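You operate a simulated robot arm through the tools that you are given. There is no shell and no other tool. Be economical: measure what you need, move in short steps, check, and stop when the job is done.

You run a simulated two-armed robot. Do the job below in one go: nothing can be reset, and whatever is moved stays where it is left.

TASK
Put the 30 mm roll from the front of the fitting bench on the foam mat on the closed crate and the 25 mm roll on the top of the entry table. Put one of the setting gauges from the front of the fitting bench on the top of the setter's cart. The order is free.

The check looks at the end state, three seconds after you hand in, the way a careful person would. Anything else that was tipped, shoved, dropped, spilled or broken makes it a failure.

THE ROBOT
Two 6-joint arms with two-finger parallel grippers on one trunk, on a base that drives. Base frame: it is fixed to the floor where the robot stands at the start and does not move with it; the origin is under the middle of the robot, x ahead of it, y to its left, z up; the surface under the hand at the start is at about z = 860. Readings come in mm, degrees, newtons and seconds.
The left shoulder is at the start at [50, 170, 1210], the right one opposite. With the tool pointing down near the work surface each hand reaches from about 500 to 960 mm from the robot's upright axis, wherever it stands, measured 20 degrees to its own side. Places, roughly: foam mat on the closed crate (15x13 cm) [-2240, 2880, 880]; top of the entry table (60x20 cm) [-1820, 700, 800]; top of the setter's cart [-2300, 2300, 600]. Payload 1.57 kg a hand.
The tool frame of a hand sits at the grasp point between the pads (the TCP): z along the fingers, y along the line on which they close. The tips reach 30 mm beyond it. The gripper opens to 80 mm. The fingers are 17 mm wide and 12 mm thick; the gripper's body (40 by 82 mm) begins 80 mm behind the TCP.
Orientation is told as [roll, pitch, yaw] about the base's x, y, z axes, in that order, counted from this pose: with the fingers straight down and closing along the base's y, the tool's x points along the base's -x, its y along +y and its z along -z.

THE INTERFACE
- The arms move only by the tool send_rows. It takes "left_series", "right_series" or both (then of equal length, played together; a hand with none holds still); each is a list of rows, each an object of numbers (a shift or turn left out is 0, a gripper value left out holds the last): "x", "y", "z": the shift along the tool's x, y, z in units of 30 mm (1.0 is 30 mm); "rx", "ry", "rz": the turn, a rotation vector about the tool's x, y, z in units of 8 degrees (1.0 is 8 degrees); "hand": the closure, from 0 (fully open) to 1 (shut). In form: [{"x": .., "y": .., "z": .., "rx": .., "ry": .., "rz": .., "hand": ..}, ...]. A call has 1 to 8 rows; each row shifts and turns the commanded pose from where the row before left it, along the tool's axes as they then stand. A call with a number of a shift or a turn outside -1 to 1 is refused whole. Each row takes 0.2 s and may step no farther than 50 mm and 8.6 degrees from the row before; otherwise, or with a gripper value out of range, the whole call is refused. Where a pose cannot be reached the arm comes as near as it can. A force on the tool above 40 N (or 10 N above the force at the start of the call, whichever is more), or a blocked arm, ends the call early, and 0.2 s more pass. Each finger travels about 45 mm/s and halts on what it meets, pressing with about 39 N; the grip force reading is that of the motor and also rises with nothing between the fingers. The clock runs only during rows and for 0.2 s after the last one: add rows that do not move to give the fingers time. It gives the time, the measured TCP pose, the force on the tool (base axes), the opening and the grip force at its end, in the units of the frame above (readings bear some noise), with the torque about the TCP (base axes, N m) and any sound that the robot's microphone picked up, and new pictures: "views" is both (left out), scene, wrist or none (wrist: the cameras of the hands that moved).
- Cameras (640 x 400 px; columns grow to the right, rows downward): "scene" is now at [30.8, -22, 1772.5]; the picture's right is [-0.28, -0.96, 0.00], its down [-0.76, 0.22, -0.61] and it looks along [0.59, -0.17, -0.79] (base axes); focal length 248 px, centre (320, 200). "left" rides on the left gripper at [72, 7, -122] in its tool frame; the picture's right is [-0.09, 1.00, 0.00], its down [-0.84, -0.08, -0.54] and it looks along [-0.54, -0.05, 0.84] (tool axes); focal length 238 px, centre (320, 200). "right" rides on the right gripper at [72, -7, -122] in its tool frame; the picture's right is [0.09, 1.00, 0.00], its down [-0.84, 0.08, -0.54] and it looks along [-0.54, 0.05, 0.84] (tool axes); focal length 238 px, centre (320, 200). There is no depth. A picture from a camera that has moved, and an enlarged one, comes with that camera's place and axes in the base frame and with its lens.
- move_column(by): slides the trunk up (or, below 0, down) by that many mm; the arms and the scene camera ride with it, the base frame stays. It gives what a move gives, with no picture.
- steer(legs): drives the robot by 1 to 6 legs, each [ahead, left, turn to the left] in mm, mm and degrees, along the robot's own axes; the way and the turn of a leg run together, so that a leg with both is an arc; at most 1500 mm and 180 degrees a leg. The arms and the cameras ride along, it lands a little off, and it stops where it bumps. It gives what a move gives, and a new picture of the scene camera.
- turn_head(pan, tilt): turns the head with the scene camera to pan (to the left, within 86 degrees either way) and tilt (down, from -29 to 69), counted from straight ahead of the robot. It gives what a move gives, and a new picture of the scene camera.
- zoom(camera, box): a new picture of the part [left, top, right, bottom] of that camera's present view, enlarged. No time passes.
- sign_off(): hands the job in; it is judged then, once.

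Work in short steps. Places have to be worked out from the pictures, the camera data and where the tool is seen: move nearer, look again, correct. Check each grasp and each placing, and mend what went wrong. You have 165 turns and 260 pictures in all, those below and enlarged ones among them. Open the grippers and draw the arms clear of the work before you hand the job in, unless the task says otherwise; then end with one line.

The tools are called after "Request:" as name(argument=value, ...) on one line, values as JSON. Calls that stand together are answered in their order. send_rows: Moves the arms, as the interface text tells. Its arguments: {"type":"object","properties":{"left_series":{"type":"array","items":{"type":"object","properties":{"x":{"type":"number"},"y":{"type":"number"},"z":{"type":"number"},"rx":{"type":"number"},"ry":{"type":"number"},"rz":{"type":"number"},"hand":{"type":"number"}}}},"right_series":{"type":"array","items":{"type":"object","properties":{"x":{"type":"number"},"y":{"type":"number"},"z":{"type":"number"},"rx":{"type":"number"},"ry":{"type":"number"},"rz":{"type":"number"},"hand":{"type":"number"}}}},"views":{"type":"string","enum":["both","scene","wrist","none"]}},"required":[]} The other tools are called the same way: move_column (by) slides the trunk up or down; steer (legs) drives the base; turn_head (pan, tilt) turns the head that bears the scene camera; zoom (camera, box) takes an enlarged picture of a part of a camera's view; sign_off () hands the job in.

At the start:

```text
clock: 0.0
left_eef_pos: [651.0, 78.2, 1100.1]
left_tool_rot: [0.0, 0.0, -0.1]
left_ft_force: [0.9, -0.5, 0.2]
left_torque: [0.03, 0.03, -0.02]
left_gripper_width: 80.1
left_grasp_force: 0.1
right_eef_pos: [681.8, -408.4, 1100.2]
right_tool_rot: [0.0, -0.1, 0.0]
right_ft_force: [0.4, 0.4, -0.2]
right_torque: [0.0, 0.0, -0.02]
right_gripper_width: 79.9
right_grasp_force: 0.1
trunk travel left (down, up): [-825.0, 145.0]
robot x, y, heading: [5.1, -1.3, 0.3]
head pan, tilt: [-16.2, 52.1]
```

scene: 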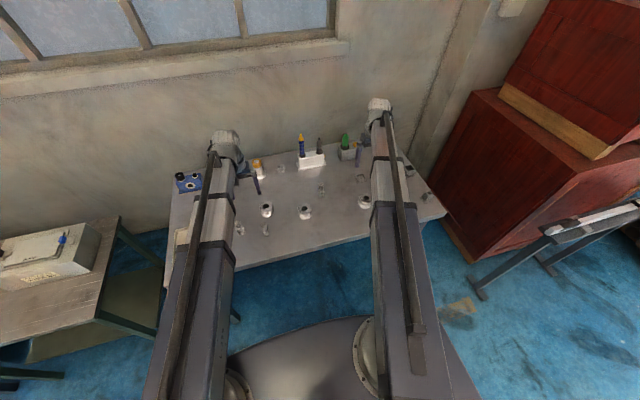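
right: 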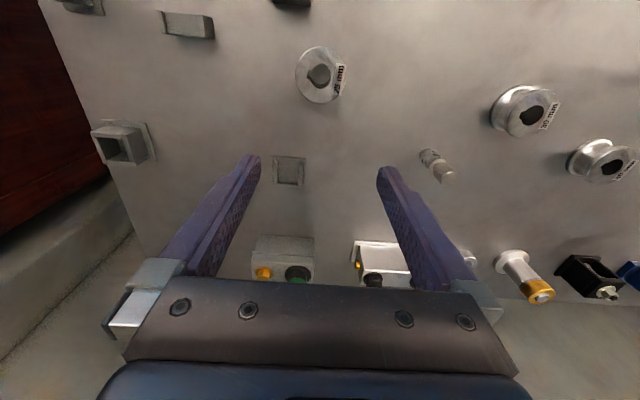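
left: 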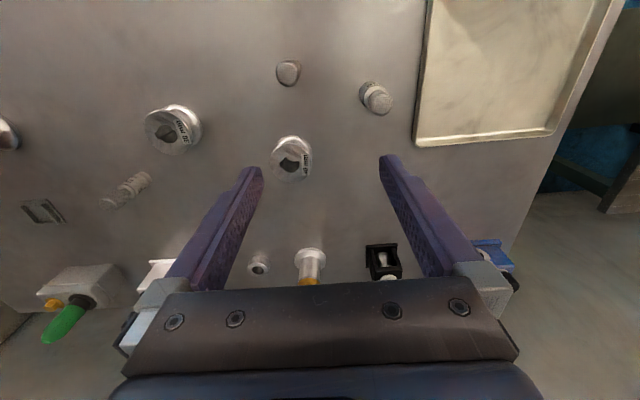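

The wrist pictures show three labelled rolls on the bench and several small parts. I enlarge both views to read the labels.

Request:
zoom(camera="right", box=[270, 30, 640, 260])

Request:
zoom(camera="left", box=[90, 30, 410, 230])

Request:
zoom(camera="scene", box=[160, 90, 460, 280])

```text
1.73 times, centred on (455, 145) of right
camera zoom: at [610.5, -415.8, 1220.7], right [-0.09, 1.0, 0.0], down [0.84, 0.08, 0.54], along [0.54, 0.05, -0.84], focal length 412 px, centre (86, 295)
```

zoom: 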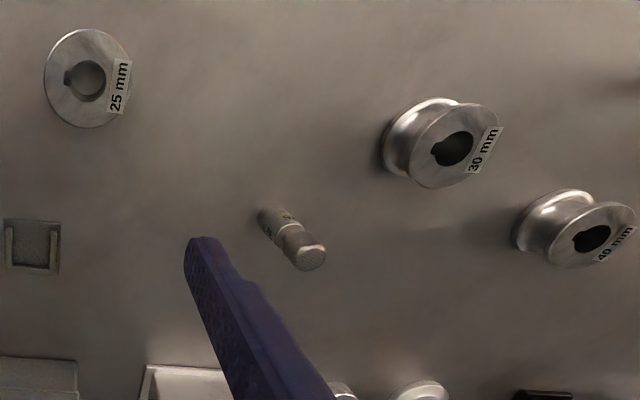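

```text
2.00 times, centred on (250, 130) of left
camera zoom: at [578.2, 84.0, 1221.6], right [0.09, 1.0, 0.0], down [0.84, -0.08, 0.54], along [0.54, -0.05, -0.84], focal length 477 px, centre (460, 340)
```

zoom: 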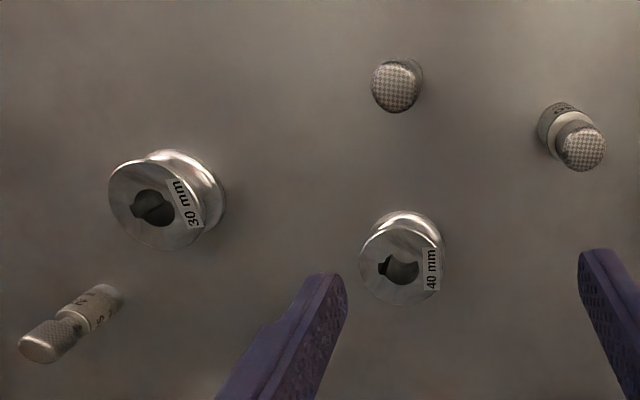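

```text
2.11 times, centred on (310, 185) of scene
camera zoom: at [30.8, -22.0, 1772.5], right [-0.28, -0.96, 0.0], down [-0.76, 0.22, -0.61], along [0.59, -0.17, -0.79], focal length 522 px, centre (341, 232)
```

zoom: 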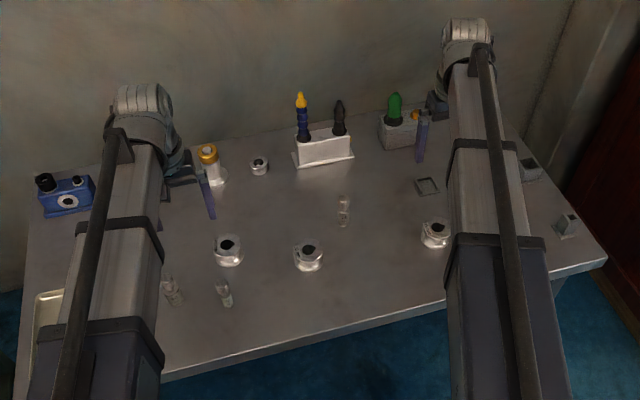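

The 25 mm roll is at about (640, -413) and the 30 mm roll at about (657, -133), its top at about z = 900. I move the right hand above the first and the left hand above the second.

Request:
send_rows(right_series=[{"x": 0.7, "y": -0.08, "z": 0.5}, {"x": 0.7, "y": -0.08, "z": 0.5}, {"z": 0.5}, {"z": 0.5}, {"z": 0.5}, {"z": 0.5}, {"z": 0.3}, {}], left_series=[{"y": -1, "z": 0.4}, {"y": -1, "z": 0.4}, {"y": -1, "z": 0.4}, {"y": -1, "z": 0.4}, {"y": -1, "z": 0.4}, {"y": -1, "z": 0.4}, {"y": -1, "x": -0.2, "z": 0.4}, {}], views="wrist")

```text
clock: 1.8
left_eef_pos: [658.0, -132.9, 1099.5]
left_tool_rot: [0.1, 0.0, 0.1]
left_ft_force: [-0.2, -0.8, 0.4]
left_torque: [-0.02, -0.01, 0.01]
left_gripper_width: 79.9
left_grasp_force: 0.0
left hand out of reach, approached as far as the arm can: row 1, 2, 3, 4, 5, 6, 7
right_eef_pos: [637.6, -413.7, 1100.7]
right_tool_rot: [0.0, 0.1, -0.1]
right_ft_force: [0.1, 0.7, 0.5]
right_torque: [-0.01, 0.01, 0.0]
right_gripper_width: 80.1
right_grasp_force: 0.1
right hand out of reach, approached as far as the arm can: row 1, 2, 3, 4, 5, 6, 7
trunk travel left (down, up): [-825.0, 145.0]
robot x, y, heading: [1.4, 0.6, -0.0]
head pan, tilt: [-16.2, 52.1]
camera right: at [566.8, -420.0, 1220.9], right [-0.09, 1.0, 0.0], down [0.84, 0.08, 0.54], along [0.54, 0.05, -0.84], focal length 238 px, centre (320, 200)
camera left: at [584.8, -126.6, 1221.7], right [0.09, 1.0, 0.0], down [0.84, -0.08, 0.54], along [0.54, -0.05, -0.84], focal length 238 px, centre (320, 200)
```

right: 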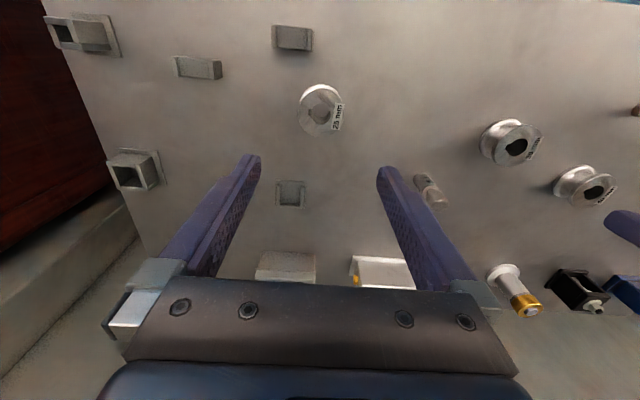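
left: 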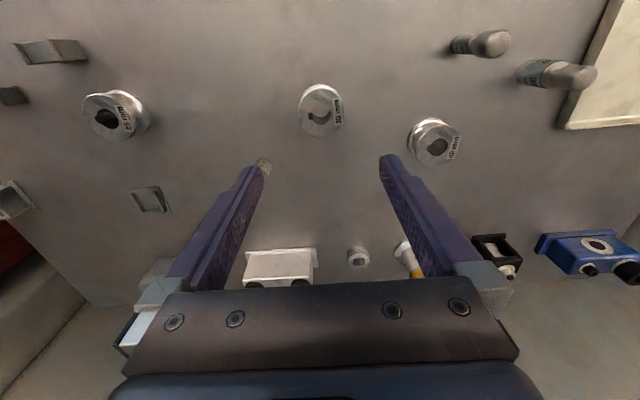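

Both hands are centred over their rolls, but neither came down: the trunk height limits them. I lower the trunk.

Request:
move_column(by=-120)

```text
clock: 3.3
left_eef_pos: [657.7, -132.7, 980.4]
left_tool_rot: [0.0, 0.0, 0.1]
left_ft_force: [-0.2, -0.5, -0.4]
left_torque: [0.01, 0.0, -0.06]
left_gripper_width: 80.1
left_grasp_force: 0.1
right_eef_pos: [638.9, -413.0, 980.6]
right_tool_rot: [-0.1, 0.0, 0.0]
right_ft_force: [0.2, -0.5, 0.1]
right_torque: [-0.01, 0.0, 0.03]
right_gripper_width: 79.9
right_grasp_force: 0.1
trunk travel left (down, up): [-705.0, 265.0]
robot x, y, heading: [0.0, 0.5, 0.1]
head pan, tilt: [-16.2, 52.1]
```

Both came down 120 mm. I test a small downward move and look.

Request:
send_rows(right_series=[{"z": 0.5}, {}], left_series=[{"z": 0.5}, {}], views="wrist")

```text
clock: 3.9
left_eef_pos: [657.2, -131.9, 979.1]
left_tool_rot: [0.0, 0.0, 0.0]
left_ft_force: [0.0, 0.7, 0.1]
left_torque: [0.0, 0.01, 0.0]
left_gripper_width: 80.2
left_grasp_force: 0.1
left hand out of reach, approached as far as the arm can: row 1
right_eef_pos: [637.1, -413.3, 978.7]
right_tool_rot: [0.0, 0.0, 0.0]
right_ft_force: [-0.4, -0.2, -0.6]
right_torque: [-0.02, -0.07, -0.01]
right_gripper_width: 80.0
right_grasp_force: 0.0
right hand out of reach, approached as far as the arm can: row 1
trunk travel left (down, up): [-705.0, 265.0]
robot x, y, heading: [-0.2, -1.4, 0.1]
head pan, tilt: [-16.2, 52.1]
camera right: at [567.0, -420.4, 1100.7], right [-0.09, 1.0, 0.0], down [0.84, 0.08, 0.54], along [0.54, 0.05, -0.84], focal length 238 px, centre (320, 200)
camera left: at [585.0, -126.8, 1101.6], right [0.09, 1.0, 0.0], down [0.84, -0.08, 0.54], along [0.54, -0.05, -0.84], focal length 238 px, centre (320, 200)
```

right: 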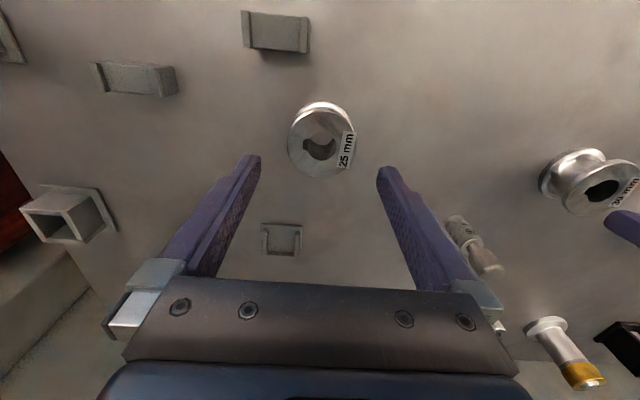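
left: 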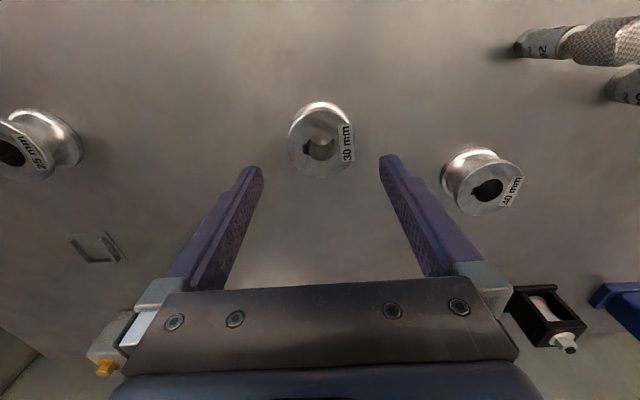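

I enlarge both to centre precisely.

Request:
zoom(camera="right", box=[240, 80, 400, 180])

Request:
zoom(camera="left", box=[240, 80, 400, 180])

```text
4.00 times, centred on (320, 130) of right
camera zoom: at [567.0, -420.4, 1100.7], right [-0.09, 1.0, 0.0], down [0.84, 0.08, 0.54], along [0.54, 0.05, -0.84], focal length 953 px, centre (320, 480)
```

zoom: 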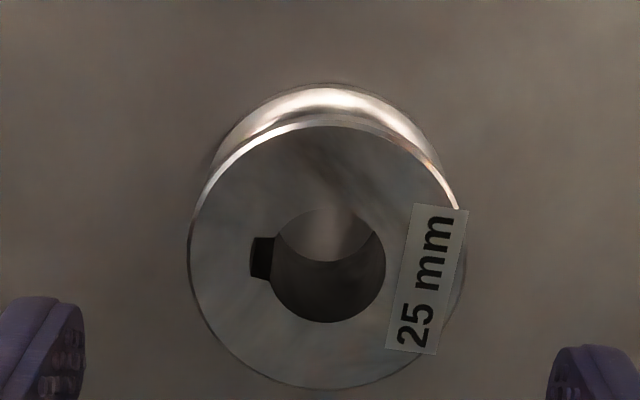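

```text
4.00 times, centred on (320, 130) of left
camera zoom: at [585.0, -126.8, 1101.6], right [0.09, 1.0, 0.0], down [0.84, -0.08, 0.54], along [0.54, -0.05, -0.84], focal length 953 px, centre (320, 480)
```

zoom: 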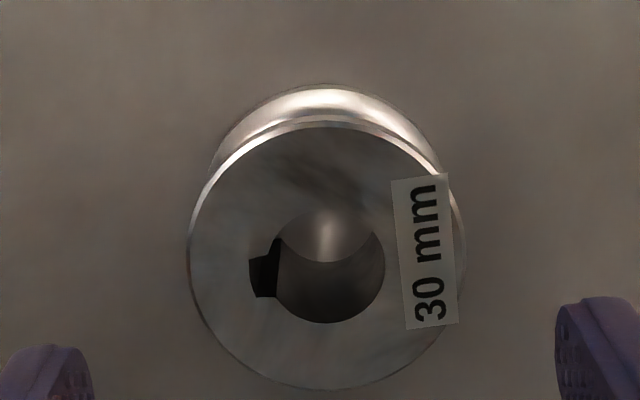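

Both rolls are centred to about 1 mm between the fingers (flange about 60 mm, top at z = 900). I lower the trunk to bring the tips around the rolls.

Request:
move_column(by=-83)

Request:
send_rows(right_series=[{"hand": 1}, {}, {}, {}], left_series=[{"hand": 1}, {}, {}, {}], views="both")

```text
clock: 5.1
left_eef_pos: [657.3, -133.1, 897.3]
left_tool_rot: [0.0, 0.1, 0.0]
left_ft_force: [-0.4, -1.1, -0.7]
left_torque: [0.02, 0.02, -0.03]
left_gripper_width: 80.1
left_grasp_force: 0.1
right_eef_pos: [638.2, -412.5, 896.1]
right_tool_rot: [0.0, 0.0, 0.0]
right_ft_force: [-0.3, 0.2, -0.4]
right_torque: [-0.01, -0.04, 0.01]
right_gripper_width: 80.0
right_grasp_force: 0.0
trunk travel left (down, up): [-622.0, 348.0]
robot x, y, heading: [1.0, 1.4, -0.2]
head pan, tilt: [-16.2, 52.1]
```

```text
clock: 6.1
left_eef_pos: [656.2, -132.5, 896.1]
left_tool_rot: [0.1, -0.1, 0.0]
left_ft_force: [1.2, 0.2, 0.5]
left_torque: [-0.04, 0.08, -0.01]
left_gripper_width: 61.2
left_grasp_force: 39.1
right_eef_pos: [638.7, -412.3, 896.6]
right_tool_rot: [0.0, 0.0, 0.0]
right_ft_force: [0.6, 2.6, 1.9]
right_torque: [0.11, 0.1, -0.06]
right_gripper_width: 61.4
right_grasp_force: 38.7
trunk travel left (down, up): [-622.0, 348.0]
robot x, y, heading: [3.0, 1.2, -0.0]
head pan, tilt: [-16.2, 52.1]
camera scene: at [30.7, -21.6, 1569.5], right [-0.28, -0.96, 0.0], down [-0.76, 0.22, -0.61], along [0.59, -0.17, -0.79], focal length 248 px, centre (320, 200)
camera right: at [567.0, -420.0, 1017.9], right [-0.09, 1.0, 0.0], down [0.84, 0.08, 0.54], along [0.54, 0.05, -0.84], focal length 238 px, centre (320, 200)
camera left: at [585.0, -126.4, 1018.7], right [0.09, 1.0, 0.0], down [0.84, -0.08, 0.54], along [0.54, -0.05, -0.84], focal length 238 px, centre (320, 200)
```

scene: 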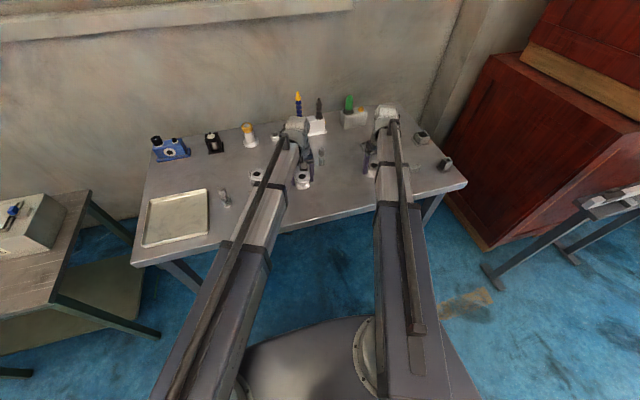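
right: 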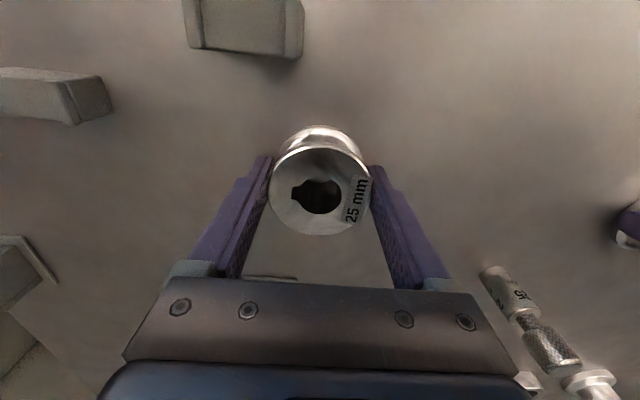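
left: 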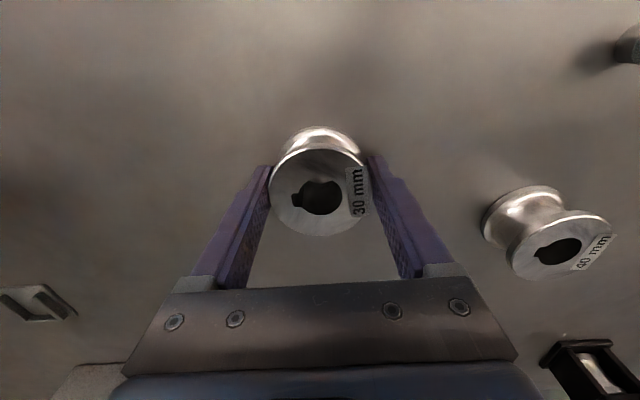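

Both rolls are gripped at 61 mm. I raise the trunk to lift them well clear.

Request:
move_column(by=180)

Request:
turn_head(pan=80, tilt=25)

```text
clock: 8.1
left_eef_pos: [658.8, -133.2, 1075.9]
left_tool_rot: [0.0, 0.1, 0.0]
left_ft_force: [0.1, -0.1, -6.0]
left_torque: [-0.05, 0.02, 0.0]
left_gripper_width: 61.3
left_grasp_force: 38.8
right_eef_pos: [639.6, -413.8, 1076.5]
right_tool_rot: [0.0, 0.0, 0.1]
right_ft_force: [0.0, -0.2, -5.3]
right_torque: [0.03, -0.01, 0.03]
right_gripper_width: 61.7
right_grasp_force: 39.5
trunk travel left (down, up): [-802.0, 168.0]
robot x, y, heading: [3.9, 2.6, 0.2]
head pan, tilt: [-16.2, 52.1]
```

```text
clock: 9.8
left_eef_pos: [658.6, -133.0, 1076.1]
left_tool_rot: [-0.1, 0.0, 0.0]
left_ft_force: [0.2, 0.0, -5.1]
left_torque: [-0.01, 0.01, 0.04]
left_gripper_width: 61.1
left_grasp_force: 39.3
right_eef_pos: [640.1, -413.6, 1076.3]
right_tool_rot: [0.0, -0.1, 0.0]
right_ft_force: [0.7, 0.4, -4.5]
right_torque: [-0.01, -0.01, -0.01]
right_gripper_width: 61.4
right_grasp_force: 38.4
trunk travel left (down, up): [-802.0, 168.0]
robot x, y, heading: [2.6, -1.1, 0.0]
head pan, tilt: [80.0, 25.0]
camera scene: at [-24.2, 89.1, 1789.7], right [0.98, -0.17, 0.0], down [-0.07, -0.42, -0.91], along [0.16, 0.89, -0.42], focal length 248 px, centre (320, 200)
```

scene: 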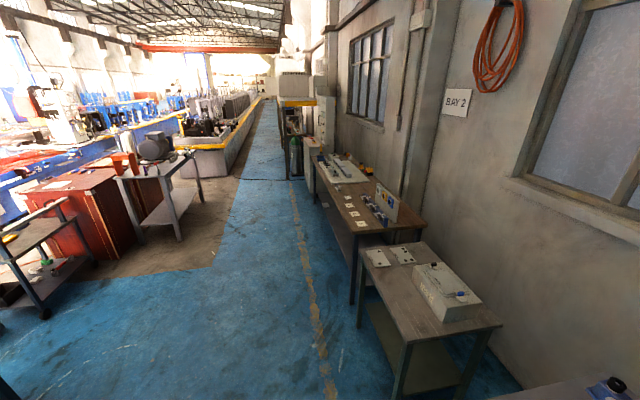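

Both lifted. The left side is a wide aisle; I back off 300 mm and turn left 90° to look towards the targets.

Request:
steer(legs=[[-300, 0, 0], [0, 0, 90]])

Request:
turn_head(pan=60, tilt=25)

```text
clock: 15.6
left_eef_pos: [-157.0, 657.5, 1076.1]
left_tool_rot: [0.0, 0.0, 89.5]
left_ft_force: [-0.2, -0.2, -5.8]
left_torque: [0.0, 0.01, -0.03]
left_gripper_width: 61.0
left_grasp_force: 39.0
right_eef_pos: [122.6, 633.9, 1075.4]
right_tool_rot: [0.1, 0.0, 89.5]
right_ft_force: [0.5, 0.2, -4.2]
right_torque: [-0.03, 0.01, 0.02]
right_gripper_width: 61.3
right_grasp_force: 39.5
trunk travel left (down, up): [-802.0, 168.0]
robot x, y, heading: [-297.6, 0.0, 89.5]
head pan, tilt: [80.0, 25.0]
camera scene: at [-388.6, -23.0, 1789.7], right [0.18, 0.98, 0.0], down [0.42, -0.08, -0.91], along [-0.89, 0.17, -0.42], focal length 248 px, centre (320, 200)
```

scene: 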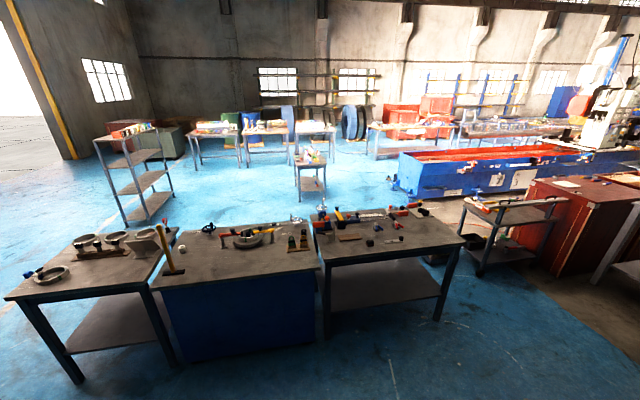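

```text
clock: 16.5
left_eef_pos: [-156.2, 656.8, 1077.3]
left_tool_rot: [0.0, 0.0, 89.4]
left_ft_force: [1.2, 0.0, -4.6]
left_torque: [-0.04, 0.01, 0.02]
left_gripper_width: 61.2
left_grasp_force: 38.6
right_eef_pos: [123.6, 635.5, 1077.1]
right_tool_rot: [-0.1, 0.1, 89.5]
right_ft_force: [-0.6, 0.2, -4.1]
right_torque: [-0.02, -0.02, 0.03]
right_gripper_width: 61.0
right_grasp_force: 39.2
trunk travel left (down, up): [-802.0, 168.0]
robot x, y, heading: [-293.6, 1.2, 89.6]
head pan, tilt: [60.0, 25.0]
camera scene: at [-377.3, 6.8, 1789.7], right [0.51, 0.86, 0.0], down [0.36, -0.21, -0.91], along [-0.78, 0.46, -0.42], focal length 248 px, centre (320, 200)
```

scene: 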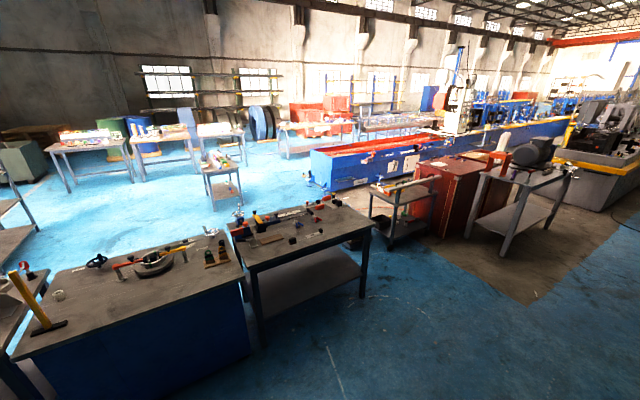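

Projecting the given places: entry table is the one at (300, 230), cart at (400, 190), crate at (440, 165). I enlarge these.

Request:
zoom(camera="scene", box=[210, 180, 400, 300])

Request:
zoom(camera="scene", box=[350, 130, 550, 255])

```text
3.33 times, centred on (305, 240) of scene
camera zoom: at [-377.3, 6.8, 1789.7], right [0.51, 0.86, 0.0], down [0.36, -0.21, -0.91], along [-0.78, 0.46, -0.42], focal length 826 px, centre (370, 67)
```

zoom: 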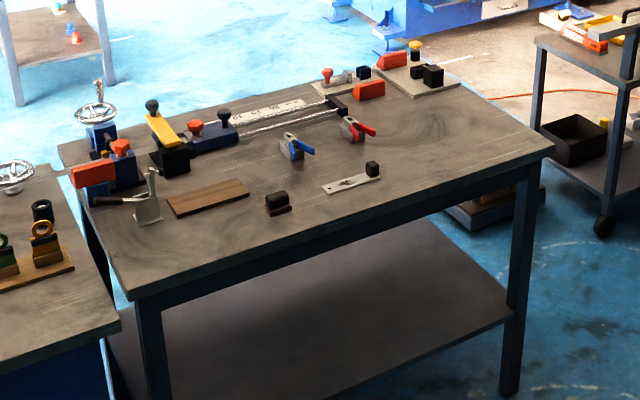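

```text
3.20 times, centred on (450, 192) of scene
camera zoom: at [-377.3, 6.8, 1789.7], right [0.51, 0.86, 0.0], down [0.36, -0.21, -0.91], along [-0.78, 0.46, -0.42], focal length 793 px, centre (-96, 224)
```

zoom: 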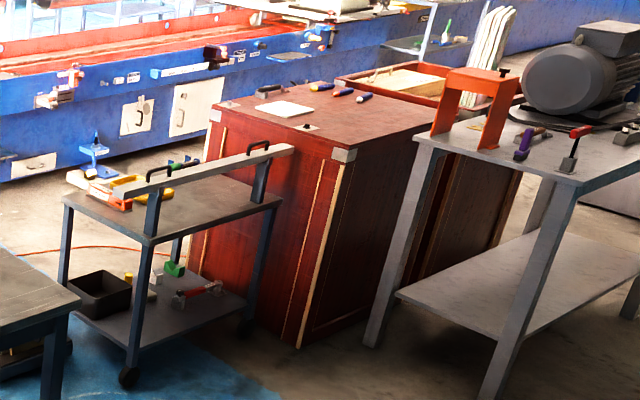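

The entry table spans x -1600 to -2200 and y 230 to 1226, with free surface near (-1760, 940). I turn to face it, move sideways, and stop short to look from closer.

Request:
steer(legs=[[0, 0, 90.5], [300, -527, 0]])

Request:
send_rows(left_series=[{"z": -1}, {"z": -1}, {"z": -1}, {"z": -1}, {"z": -1}, {}], views="none")

Request:
turn_head(pan=-25, tilt=35)

```text
clock: 23.8
left_eef_pos: [-1269.9, 656.1, 1074.9]
left_tool_rot: [0.1, -0.1, -179.6]
left_ft_force: [0.3, 0.1, -5.5]
left_torque: [-0.01, -0.02, 0.01]
left_gripper_width: 60.9
left_grasp_force: 38.9
right_eef_pos: [-1252.1, 936.2, 1076.0]
right_tool_rot: [-0.1, 0.2, -179.7]
right_ft_force: [-0.1, -0.2, -4.9]
right_torque: [0.01, 0.0, -0.01]
right_gripper_width: 61.1
right_grasp_force: 38.9
trunk travel left (down, up): [-802.0, 168.0]
robot x, y, heading: [-611.8, 528.0, -179.8]
head pan, tilt: [60.0, 25.0]
camera scene: at [-619.1, 446.2, 1789.8], right [-0.87, 0.5, 0.0], down [0.21, 0.37, -0.91], along [-0.45, -0.79, -0.42], focal length 248 px, centre (320, 200)
```

scene: 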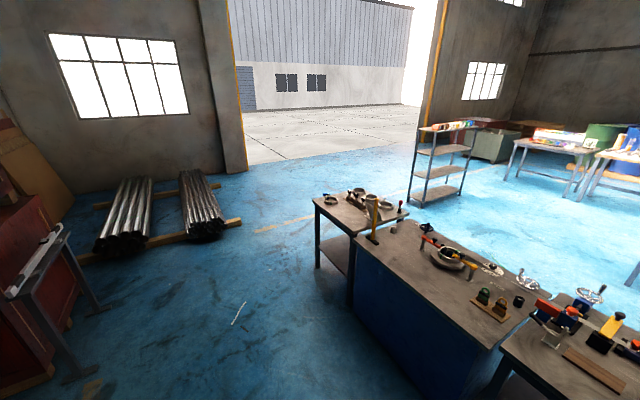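

```text
clock: 25.2
left_eef_pos: [-1269.3, 655.5, 1076.1]
left_tool_rot: [0.0, 0.1, -179.7]
left_ft_force: [0.3, -0.3, -5.0]
left_torque: [-0.04, -0.06, 0.02]
left_gripper_width: 61.3
left_grasp_force: 39.2
left hand out of reach, approached as far as the arm can: row 1, 2, 3, 4, 5
right_eef_pos: [-1250.8, 936.4, 1076.4]
right_tool_rot: [0.1, 0.0, -179.7]
right_ft_force: [0.4, -0.4, -5.3]
right_torque: [0.02, -0.03, 0.06]
right_gripper_width: 61.4
right_grasp_force: 39.0
trunk travel left (down, up): [-802.0, 168.0]
robot x, y, heading: [-612.2, 527.1, -179.6]
head pan, tilt: [60.0, 25.0]
```

```text
clock: 26.8
left_eef_pos: [-1268.7, 655.1, 1076.2]
left_tool_rot: [0.0, 0.0, -179.7]
left_ft_force: [0.2, 0.4, -4.8]
left_torque: [-0.01, 0.0, 0.01]
left_gripper_width: 61.1
left_grasp_force: 39.5
right_eef_pos: [-1250.6, 936.4, 1075.3]
right_tool_rot: [0.0, 0.0, -179.6]
right_ft_force: [-0.1, -0.2, -5.4]
right_torque: [0.01, 0.02, 0.02]
right_gripper_width: 61.0
right_grasp_force: 38.8
trunk travel left (down, up): [-802.0, 168.0]
robot x, y, heading: [-612.1, 522.4, -179.5]
head pan, tilt: [-25.0, 35.0]
camera scene: at [-652.9, 562.1, 1773.9], right [0.42, 0.91, 0.0], down [0.52, -0.24, -0.82], along [-0.74, 0.34, -0.57], focal length 248 px, centre (320, 200)
```

scene: 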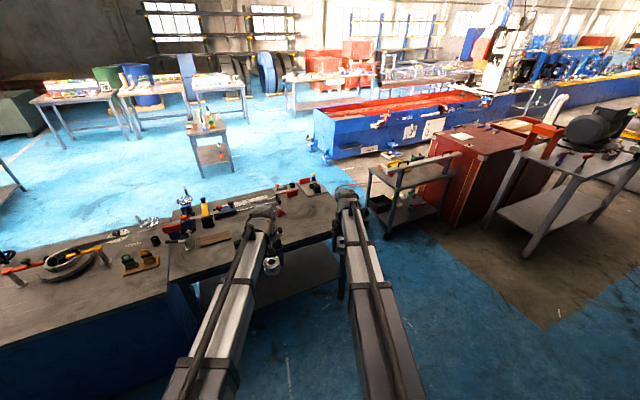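

The arms seem unable to change height by themselves. I test small moves of the left arm to find out what it can do.

Request:
send_rows(left_series=[{"z": -0.3}, {}], views="none")

Request:
send_rows(left_series=[{"rx": 0.5}, {}], views="none")

Request:
send_rows(left_series=[{"ry": 0.5}, {}], views="none")

Request:
send_rows(left_series=[{"rz": 0.5}, {}], views="none")

```text
clock: 27.4
left_eef_pos: [-1267.9, 656.2, 1077.0]
left_tool_rot: [0.0, -0.1, -179.7]
left_ft_force: [-0.1, 0.5, -6.4]
left_torque: [-0.01, -0.05, -0.02]
left_gripper_width: 61.0
left_grasp_force: 39.1
left hand out of reach, approached as far as the arm can: row 1
right_eef_pos: [-1251.2, 936.4, 1076.3]
right_tool_rot: [0.0, 0.0, -179.8]
right_ft_force: [-0.2, 0.9, -5.6]
right_torque: [0.0, -0.02, 0.0]
right_gripper_width: 61.1
right_grasp_force: 38.7
trunk travel left (down, up): [-802.0, 168.0]
robot x, y, heading: [-610.5, 524.7, -179.8]
head pan, tilt: [-25.0, 35.0]
```

```text
clock: 28.0
left_eef_pos: [-1270.3, 657.4, 1075.8]
left_tool_rot: [-3.9, 0.0, -179.6]
left_ft_force: [-0.1, 0.7, -5.1]
left_torque: [0.01, -0.02, -0.01]
left_gripper_width: 61.2
left_grasp_force: 39.3
right_eef_pos: [-1251.5, 936.2, 1076.9]
right_tool_rot: [0.0, 0.0, -179.8]
right_ft_force: [0.2, 0.1, -4.5]
right_torque: [0.0, -0.04, -0.01]
right_gripper_width: 61.2
right_grasp_force: 39.6
trunk travel left (down, up): [-802.0, 168.0]
robot x, y, heading: [-608.8, 525.1, -179.7]
head pan, tilt: [-25.0, 35.0]
```

```text
clock: 28.6
left_eef_pos: [-1268.6, 654.6, 1076.7]
left_tool_rot: [-3.9, 3.9, 180.0]
left_ft_force: [-0.2, -0.5, -4.9]
left_torque: [-0.04, -0.03, 0.01]
left_gripper_width: 61.0
left_grasp_force: 38.9
right_eef_pos: [-1250.3, 936.2, 1076.1]
right_tool_rot: [0.0, 0.0, -179.7]
right_ft_force: [0.4, 0.1, -4.6]
right_torque: [-0.03, -0.01, -0.01]
right_gripper_width: 61.3
right_grasp_force: 38.8
trunk travel left (down, up): [-802.0, 168.0]
robot x, y, heading: [-611.3, 525.2, -179.7]
head pan, tilt: [-25.0, 35.0]
```

```text
clock: 29.2
left_eef_pos: [-1269.6, 657.2, 1077.8]
left_tool_rot: [-4.3, 3.7, 176.1]
left_ft_force: [0.5, 0.8, -5.2]
left_torque: [-0.02, -0.02, -0.03]
left_gripper_width: 61.1
left_grasp_force: 39.1
right_eef_pos: [-1251.5, 936.9, 1074.6]
right_tool_rot: [0.0, 0.1, -179.7]
right_ft_force: [-0.7, -1.3, -5.7]
right_torque: [0.0, 0.0, 0.01]
right_gripper_width: 61.4
right_grasp_force: 39.1
trunk travel left (down, up): [-802.0, 168.0]
robot x, y, heading: [-610.1, 523.1, -179.6]
head pan, tilt: [-25.0, 35.0]
```

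Heights change only with the trunk, so both hands always stay at the same level. I level the left hand, stretch the right hand forward and draw the left one back, so only the right will be over the table.

Request:
send_rows(left_series=[{"rz": -0.5}, {"ry": -0.5}, {"rx": -0.5}, {}, {}, {}, {}, {}], right_series=[{"x": -1, "y": 0.49}, {"x": -1, "y": 0.49}, {"x": -1, "y": 0.49}, {"x": -1, "y": 0.49}, {"x": -1, "y": 0.49}, {"x": -1, "y": 0.49}, {"x": -1, "y": 0.49}, {}], views="none")

Request:
send_rows(left_series=[{"x": 0.46, "y": 1}, {"x": 0.46, "y": 1}, {"x": 0.46, "y": 1}, {"x": 0.46, "y": 1}, {"x": 0.46, "y": 1}, {"x": 0.46, "y": 1}, {"x": 0.46, "y": 1}, {}], views="scene")

```text
clock: 31.0
left_eef_pos: [-1268.9, 654.7, 1076.2]
left_tool_rot: [-0.1, 0.0, -179.8]
left_ft_force: [0.6, 0.5, -5.8]
left_torque: [-0.01, -0.04, 0.0]
left_gripper_width: 61.4
left_grasp_force: 39.4
right_eef_pos: [-1461.0, 833.7, 1075.8]
right_tool_rot: [-0.1, 0.0, -179.7]
right_ft_force: [1.2, -0.1, -5.0]
right_torque: [-0.01, 0.01, -0.02]
right_gripper_width: 61.1
right_grasp_force: 38.8
trunk travel left (down, up): [-802.0, 168.0]
robot x, y, heading: [-607.4, 526.5, -179.8]
head pan, tilt: [-25.0, 35.0]
```

```text
clock: 32.8
left_eef_pos: [-1172.8, 447.4, 1076.4]
left_tool_rot: [-0.1, 0.0, -179.8]
left_ft_force: [-0.3, 0.4, -4.5]
left_torque: [0.05, -0.02, 0.0]
left_gripper_width: 61.2
left_grasp_force: 38.3
right_eef_pos: [-1461.0, 831.8, 1075.8]
right_tool_rot: [-0.1, 0.1, -179.8]
right_ft_force: [-0.5, 0.4, -5.1]
right_torque: [-0.02, -0.04, 0.0]
right_gripper_width: 61.3
right_grasp_force: 38.9
trunk travel left (down, up): [-802.0, 168.0]
robot x, y, heading: [-607.1, 525.1, -180.0]
head pan, tilt: [-25.0, 35.0]
camera scene: at [-653.3, 562.4, 1773.9], right [0.42, 0.91, 0.0], down [0.52, -0.24, -0.82], along [-0.74, 0.34, -0.57], focal length 248 px, centre (320, 200)
```

scene: 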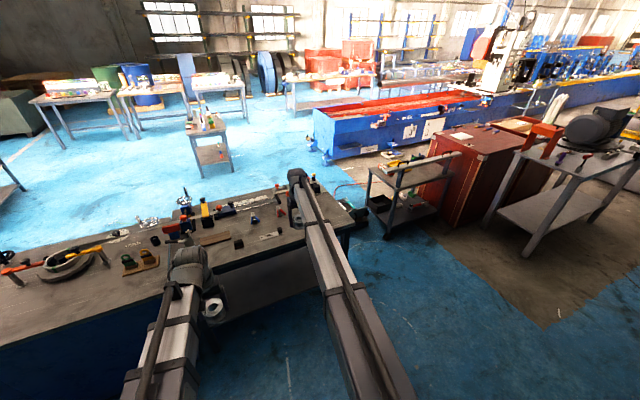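

Now drive so the right hand comes to about (-1755, 950).

Request:
steer(legs=[[294, -118, 0]])

Request:
send_rows(right_series=[{}], views="both")

```text
clock: 34.9
left_eef_pos: [-1471.5, 565.1, 1076.7]
left_tool_rot: [0.0, 0.1, -179.6]
left_ft_force: [-0.3, 0.7, -5.5]
left_torque: [-0.02, -0.05, 0.02]
left_gripper_width: 61.2
left_grasp_force: 38.7
right_eef_pos: [-1758.1, 949.2, 1074.7]
right_tool_rot: [0.0, 0.1, -179.7]
right_ft_force: [-0.3, -0.4, -4.9]
right_torque: [0.01, -0.03, 0.03]
right_gripper_width: 61.4
right_grasp_force: 39.3
trunk travel left (down, up): [-802.0, 168.0]
robot x, y, heading: [-909.5, 641.6, -179.8]
head pan, tilt: [-25.0, 35.0]
camera scene: at [-952.2, 679.5, 1773.9], right [0.42, 0.91, 0.0], down [0.52, -0.24, -0.82], along [-0.74, 0.34, -0.57], focal length 248 px, centre (320, 200)
```

scene: 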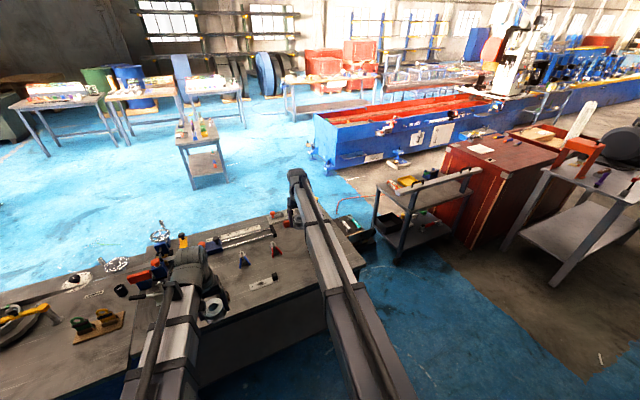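

```text
clock: 35.3
left_eef_pos: [-1470.4, 564.7, 1076.8]
left_tool_rot: [0.0, 0.0, -179.8]
left_ft_force: [0.4, 0.1, -4.5]
left_torque: [0.01, -0.06, -0.01]
left_gripper_width: 61.4
left_grasp_force: 38.8
right_eef_pos: [-1757.8, 949.7, 1077.0]
right_tool_rot: [-0.1, 0.1, -179.7]
right_ft_force: [-0.5, 0.0, -4.9]
right_torque: [0.02, -0.03, 0.02]
right_gripper_width: 61.3
right_grasp_force: 38.8
trunk travel left (down, up): [-802.0, 168.0]
robot x, y, heading: [-910.5, 641.4, -179.9]
head pan, tilt: [-25.0, 35.0]
camera scene: at [-951.0, 679.0, 1773.9], right [0.42, 0.91, 0.0], down [0.52, -0.24, -0.82], along [-0.74, 0.34, -0.57], focal length 248 px, centre (320, 200)
camera right: at [-1685.7, 957.1, 1197.1], right [0.1, -1.0, 0.0], down [-0.84, -0.08, 0.54], along [-0.54, -0.05, -0.84], focal length 238 px, centre (320, 200)
```

scene: 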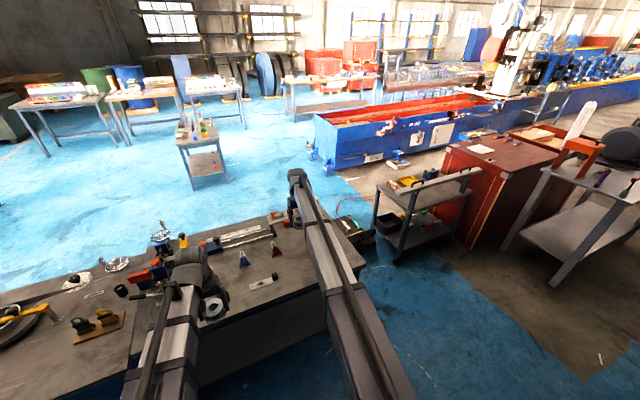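
right: 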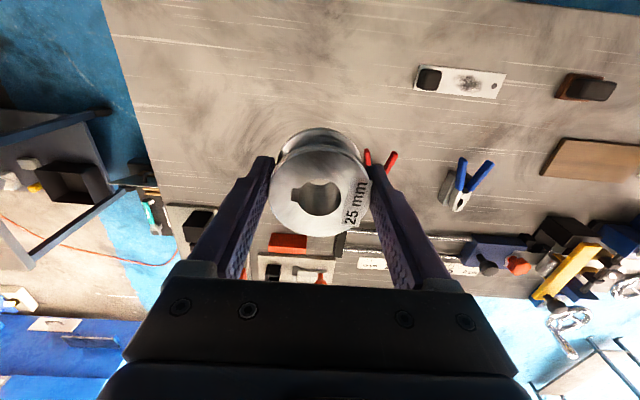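

The spot below the right hand is clear, with clamps about 95 mm away. I lower to just above the table.

Request:
move_column(by=-225)

Request:
send_rows(right_series=[{}], views="both")

```text
clock: 37.7
left_eef_pos: [-1469.9, 565.0, 850.1]
left_tool_rot: [0.0, -0.1, -179.6]
left_ft_force: [0.5, 0.1, -4.6]
left_torque: [0.01, -0.03, 0.01]
left_gripper_width: 61.3
left_grasp_force: 38.7
right_eef_pos: [-1758.4, 951.4, 852.0]
right_tool_rot: [0.0, 0.2, -179.8]
right_ft_force: [0.1, 0.5, -5.4]
right_torque: [-0.01, -0.05, -0.02]
right_gripper_width: 61.6
right_grasp_force: 39.2
trunk travel left (down, up): [-577.0, 393.0]
robot x, y, heading: [-910.1, 643.4, -179.7]
head pan, tilt: [-25.0, 35.0]
```

```text
clock: 38.1
left_eef_pos: [-1469.1, 564.2, 851.5]
left_tool_rot: [0.0, 0.1, -179.7]
left_ft_force: [0.5, -0.8, -5.1]
left_torque: [0.01, -0.04, -0.03]
left_gripper_width: 61.5
left_grasp_force: 38.7
right_eef_pos: [-1759.5, 948.5, 850.8]
right_tool_rot: [0.0, 0.1, -179.7]
right_ft_force: [0.0, -0.5, -5.2]
right_torque: [-0.03, -0.01, -0.01]
right_gripper_width: 61.1
right_grasp_force: 39.2
trunk travel left (down, up): [-577.0, 393.0]
robot x, y, heading: [-909.9, 640.1, -179.7]
head pan, tilt: [-25.0, 35.0]
camera scene: at [-950.6, 678.9, 1548.9], right [0.42, 0.91, 0.0], down [0.52, -0.24, -0.82], along [-0.74, 0.34, -0.57], focal length 248 px, centre (320, 200)
camera right: at [-1685.5, 957.2, 972.2], right [0.1, -1.0, 0.0], down [-0.84, -0.08, 0.54], along [-0.54, -0.05, -0.84], focal length 238 px, centre (320, 200)
```

scene: 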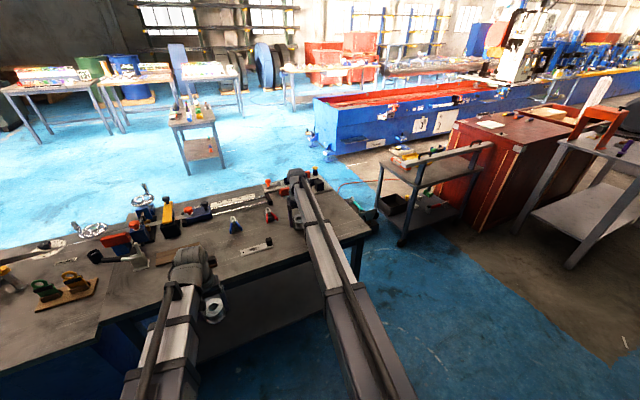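
right: 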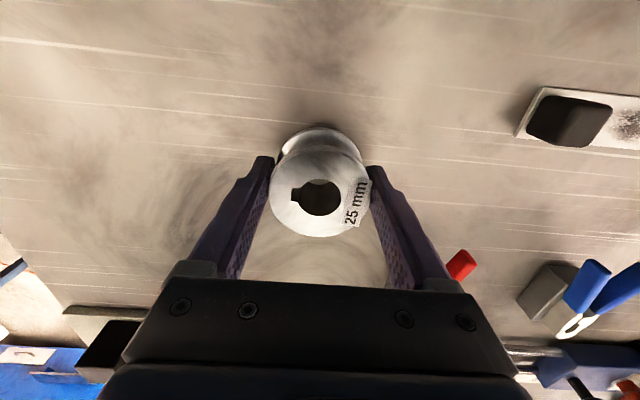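

Still clear and near the surface. I lower in small steps and watch the force.

Request:
move_column(by=-9)

Request:
move_column(by=-4)

```text
clock: 38.6
left_eef_pos: [-1469.7, 563.4, 842.2]
left_tool_rot: [0.0, -0.1, -179.6]
left_ft_force: [-0.7, 0.0, -4.2]
left_torque: [-0.01, -0.02, -0.01]
left_gripper_width: 61.5
left_grasp_force: 38.9
right_eef_pos: [-1757.1, 950.4, 840.3]
right_tool_rot: [0.0, 0.0, -179.7]
right_ft_force: [0.6, 0.1, -5.3]
right_torque: [0.01, -0.07, 0.01]
right_gripper_width: 61.2
right_grasp_force: 38.8
trunk travel left (down, up): [-568.0, 402.0]
robot x, y, heading: [-911.2, 642.8, -179.9]
head pan, tilt: [-25.0, 35.0]
```

```text
clock: 39.2
left_eef_pos: [-1471.4, 564.6, 838.6]
left_tool_rot: [-0.1, 0.1, -179.7]
left_ft_force: [-1.0, -1.2, -5.2]
left_torque: [0.0, -0.03, -0.01]
left_gripper_width: 61.3
left_grasp_force: 38.8
right_eef_pos: [-1759.5, 950.8, 838.0]
right_tool_rot: [0.0, 0.1, -179.7]
right_ft_force: [-0.4, 0.4, -5.2]
right_torque: [0.01, -0.06, -0.04]
right_gripper_width: 61.1
right_grasp_force: 39.0
trunk travel left (down, up): [-564.0, 406.0]
robot x, y, heading: [-909.5, 642.9, -179.8]
head pan, tilt: [-25.0, 35.0]
```

Still fully carried. Further down in 2 mm steps.

Request:
move_column(by=-2)

Request:
move_column(by=-1.5)

```text
clock: 39.7
left_eef_pos: [-1469.0, 563.3, 837.6]
left_tool_rot: [0.0, 0.0, -179.7]
left_ft_force: [-0.1, 0.0, -4.9]
left_torque: [0.0, -0.02, 0.0]
left_gripper_width: 61.1
left_grasp_force: 39.1
right_eef_pos: [-1758.4, 950.5, 837.0]
right_tool_rot: [0.0, 0.0, -179.8]
right_ft_force: [-5.2, 2.2, 10.8]
right_torque: [-0.14, -0.19, 0.01]
right_gripper_width: 61.1
right_grasp_force: 39.1
trunk travel left (down, up): [-562.0, 408.0]
robot x, y, heading: [-905.5, 639.6, -179.7]
head pan, tilt: [-25.0, 35.0]
```

```text
clock: 40.2
left_eef_pos: [-1467.9, 564.5, 836.9]
left_tool_rot: [-0.1, -0.1, -179.7]
left_ft_force: [0.7, -0.9, -4.6]
left_torque: [-0.04, -0.06, 0.0]
left_gripper_width: 61.3
left_grasp_force: 39.2
right_eef_pos: [-1757.8, 949.8, 837.4]
right_tool_rot: [-0.1, -0.2, -179.8]
right_ft_force: [-11.7, 4.3, 30.2]
right_torque: [-0.02, 0.1, 0.03]
right_gripper_width: 61.2
right_grasp_force: 38.9
trunk travel left (down, up): [-560.0, 410.0]
robot x, y, heading: [-906.9, 643.3, -179.9]
head pan, tilt: [-25.0, 35.0]
```

Contact made (30 N). I relieve it slightly and open the right hand.

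Request:
move_column(by=1.5)

Request:
send_rows(right_series=[{"hand": 0.6}, {"hand": 0.3}, {"hand": 0}, {}, {}], views="wrist")

```text
clock: 40.7
left_eef_pos: [-1469.8, 564.4, 836.4]
left_tool_rot: [0.0, 0.0, -179.7]
left_ft_force: [-0.2, -0.2, -4.8]
left_torque: [-0.04, 0.0, -0.01]
left_gripper_width: 61.1
left_grasp_force: 38.9
right_eef_pos: [-1758.4, 948.9, 837.3]
right_tool_rot: [0.0, 0.0, -179.7]
right_ft_force: [-5.2, 2.0, 10.7]
right_torque: [0.12, 0.71, -0.04]
right_gripper_width: 61.1
right_grasp_force: 38.5
trunk travel left (down, up): [-562.0, 408.0]
robot x, y, heading: [-909.8, 644.1, -179.9]
head pan, tilt: [-25.0, 35.0]
```

```text
clock: 41.9
left_eef_pos: [-1470.1, 563.4, 836.0]
left_tool_rot: [0.0, -0.1, -179.7]
left_ft_force: [-1.1, 0.4, -4.1]
left_torque: [-0.01, -0.02, 0.03]
left_gripper_width: 61.3
left_grasp_force: 38.8
right_eef_pos: [-1758.1, 950.2, 836.9]
right_tool_rot: [0.0, 0.0, -179.7]
right_ft_force: [0.0, -0.2, 0.2]
right_torque: [0.03, -0.01, 0.02]
right_gripper_width: 80.0
right_grasp_force: 0.1
trunk travel left (down, up): [-562.0, 408.0]
robot x, y, heading: [-907.6, 645.9, -179.9]
head pan, tilt: [-25.0, 35.0]
camera right: at [-1685.1, 957.0, 957.5], right [0.1, -1.0, 0.0], down [-0.84, -0.08, 0.54], along [-0.54, -0.05, -0.84], focal length 238 px, centre (320, 200)
```

right: 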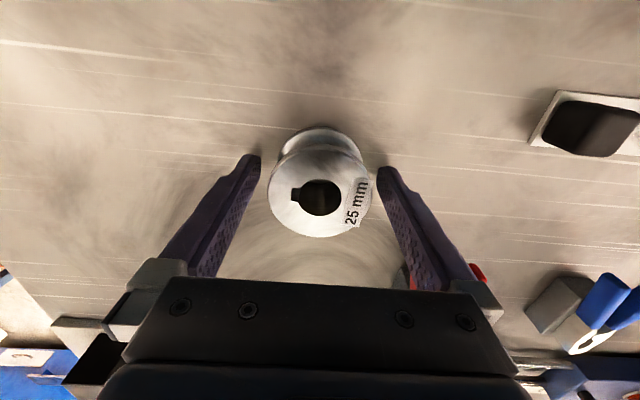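

The 25 mm roll stands on the entry table, free of the fingers. I raise straight up, back off and look at it.

Request:
move_column(by=280)

Request:
steer(legs=[[-300, 0, 0]])

```text
clock: 44.7
left_eef_pos: [-1469.1, 563.6, 1117.2]
left_tool_rot: [0.1, 0.1, -179.7]
left_ft_force: [-0.1, -0.1, -5.4]
left_torque: [-0.03, -0.02, 0.01]
left_gripper_width: 61.2
left_grasp_force: 39.2
right_eef_pos: [-1757.9, 949.2, 1116.4]
right_tool_rot: [0.0, 0.0, -179.7]
right_ft_force: [0.7, -0.6, 0.0]
right_torque: [-0.01, 0.02, 0.0]
right_gripper_width: 79.9
right_grasp_force: 0.0
trunk travel left (down, up): [-842.0, 128.0]
robot x, y, heading: [-908.7, 642.8, -179.8]
head pan, tilt: [-25.0, 35.0]
```

```text
clock: 46.8
left_eef_pos: [-1168.6, 562.8, 1118.2]
left_tool_rot: [0.0, -0.1, -179.6]
left_ft_force: [0.3, -0.3, -4.4]
left_torque: [0.0, 0.01, 0.01]
left_gripper_width: 61.1
left_grasp_force: 39.0
right_eef_pos: [-1459.1, 948.2, 1117.2]
right_tool_rot: [0.0, 0.1, -179.5]
right_ft_force: [-0.2, 0.4, 0.1]
right_torque: [0.02, 0.04, -0.02]
right_gripper_width: 80.0
right_grasp_force: 0.1
trunk travel left (down, up): [-842.0, 128.0]
robot x, y, heading: [-608.9, 644.4, -179.7]
head pan, tilt: [-25.0, 35.0]
camera scene: at [-649.6, 680.5, 1814.0], right [0.41, 0.91, 0.0], down [0.52, -0.24, -0.82], along [-0.75, 0.34, -0.57], focal length 248 px, centre (320, 200)
```

scene: 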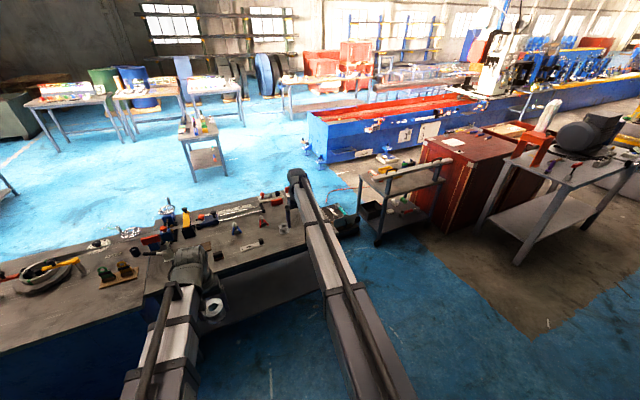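

Next I turn towards the crate and drive to a waypoint near (-1300, 1900).

Request:
steer(legs=[[0, 0, -75], [690, 160, 0], [690, 160, 0]])

Request:
turn_head(pan=25, tilt=35)

```text
clock: 57.4
left_eef_pos: [-1489.0, 2416.1, 1116.3]
left_tool_rot: [0.1, 0.0, 104.7]
left_ft_force: [0.0, 1.1, -5.4]
left_torque: [-0.05, -0.03, 0.02]
left_gripper_width: 61.3
left_grasp_force: 39.2
right_eef_pos: [-1187.7, 2791.8, 1116.4]
right_tool_rot: [0.0, 0.1, 104.8]
right_ft_force: [-0.1, 0.4, -0.1]
right_torque: [-0.03, -0.02, 0.01]
right_gripper_width: 79.8
right_grasp_force: 0.1
trunk travel left (down, up): [-842.0, 128.0]
robot x, y, heading: [-1271.3, 1893.0, 104.8]
head pan, tilt: [-25.0, 35.0]
camera scene: at [-1248.2, 1939.9, 1813.9], right [0.98, -0.18, 0.0], down [-0.1, -0.56, -0.82], along [0.15, 0.81, -0.57], focal length 248 px, centre (320, 200)
```

scene: 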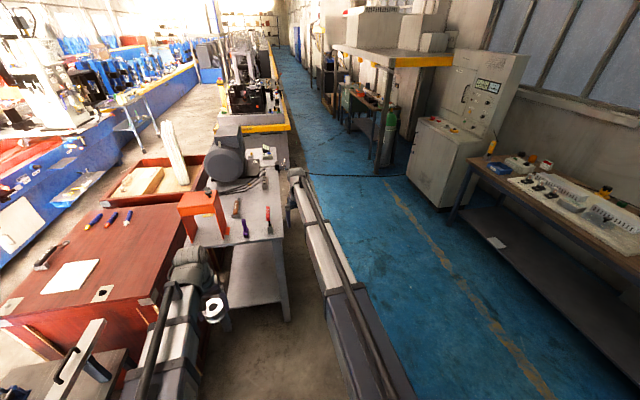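

```text
clock: 58.5
left_eef_pos: [-1488.2, 2415.4, 1116.5]
left_tool_rot: [0.1, 0.0, 104.8]
left_ft_force: [-0.5, 0.5, -5.6]
left_torque: [-0.03, -0.02, 0.04]
left_gripper_width: 61.2
left_grasp_force: 39.4
right_eef_pos: [-1187.0, 2791.4, 1117.0]
right_tool_rot: [0.0, 0.0, 104.7]
right_ft_force: [-0.1, -0.5, -0.6]
right_torque: [0.01, 0.0, -0.03]
right_gripper_width: 79.9
right_grasp_force: 0.1
trunk travel left (down, up): [-842.0, 128.0]
robot x, y, heading: [-1270.5, 1894.6, 104.7]
head pan, tilt: [25.0, 35.0]
camera scene: at [-1319.7, 1920.1, 1813.9], right [0.77, 0.64, 0.0], down [0.37, -0.44, -0.82], along [-0.52, 0.63, -0.57], focal length 248 px, centre (320, 200)
```

scene: 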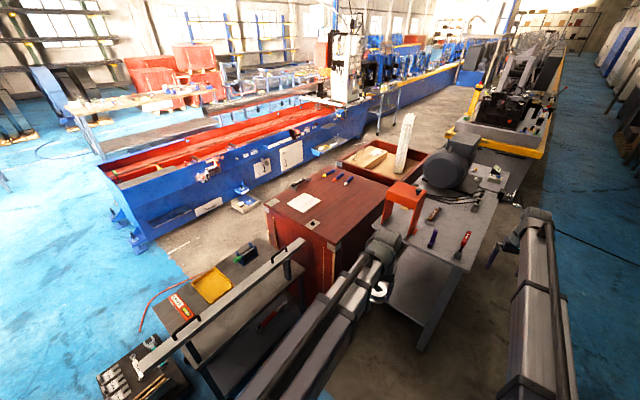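

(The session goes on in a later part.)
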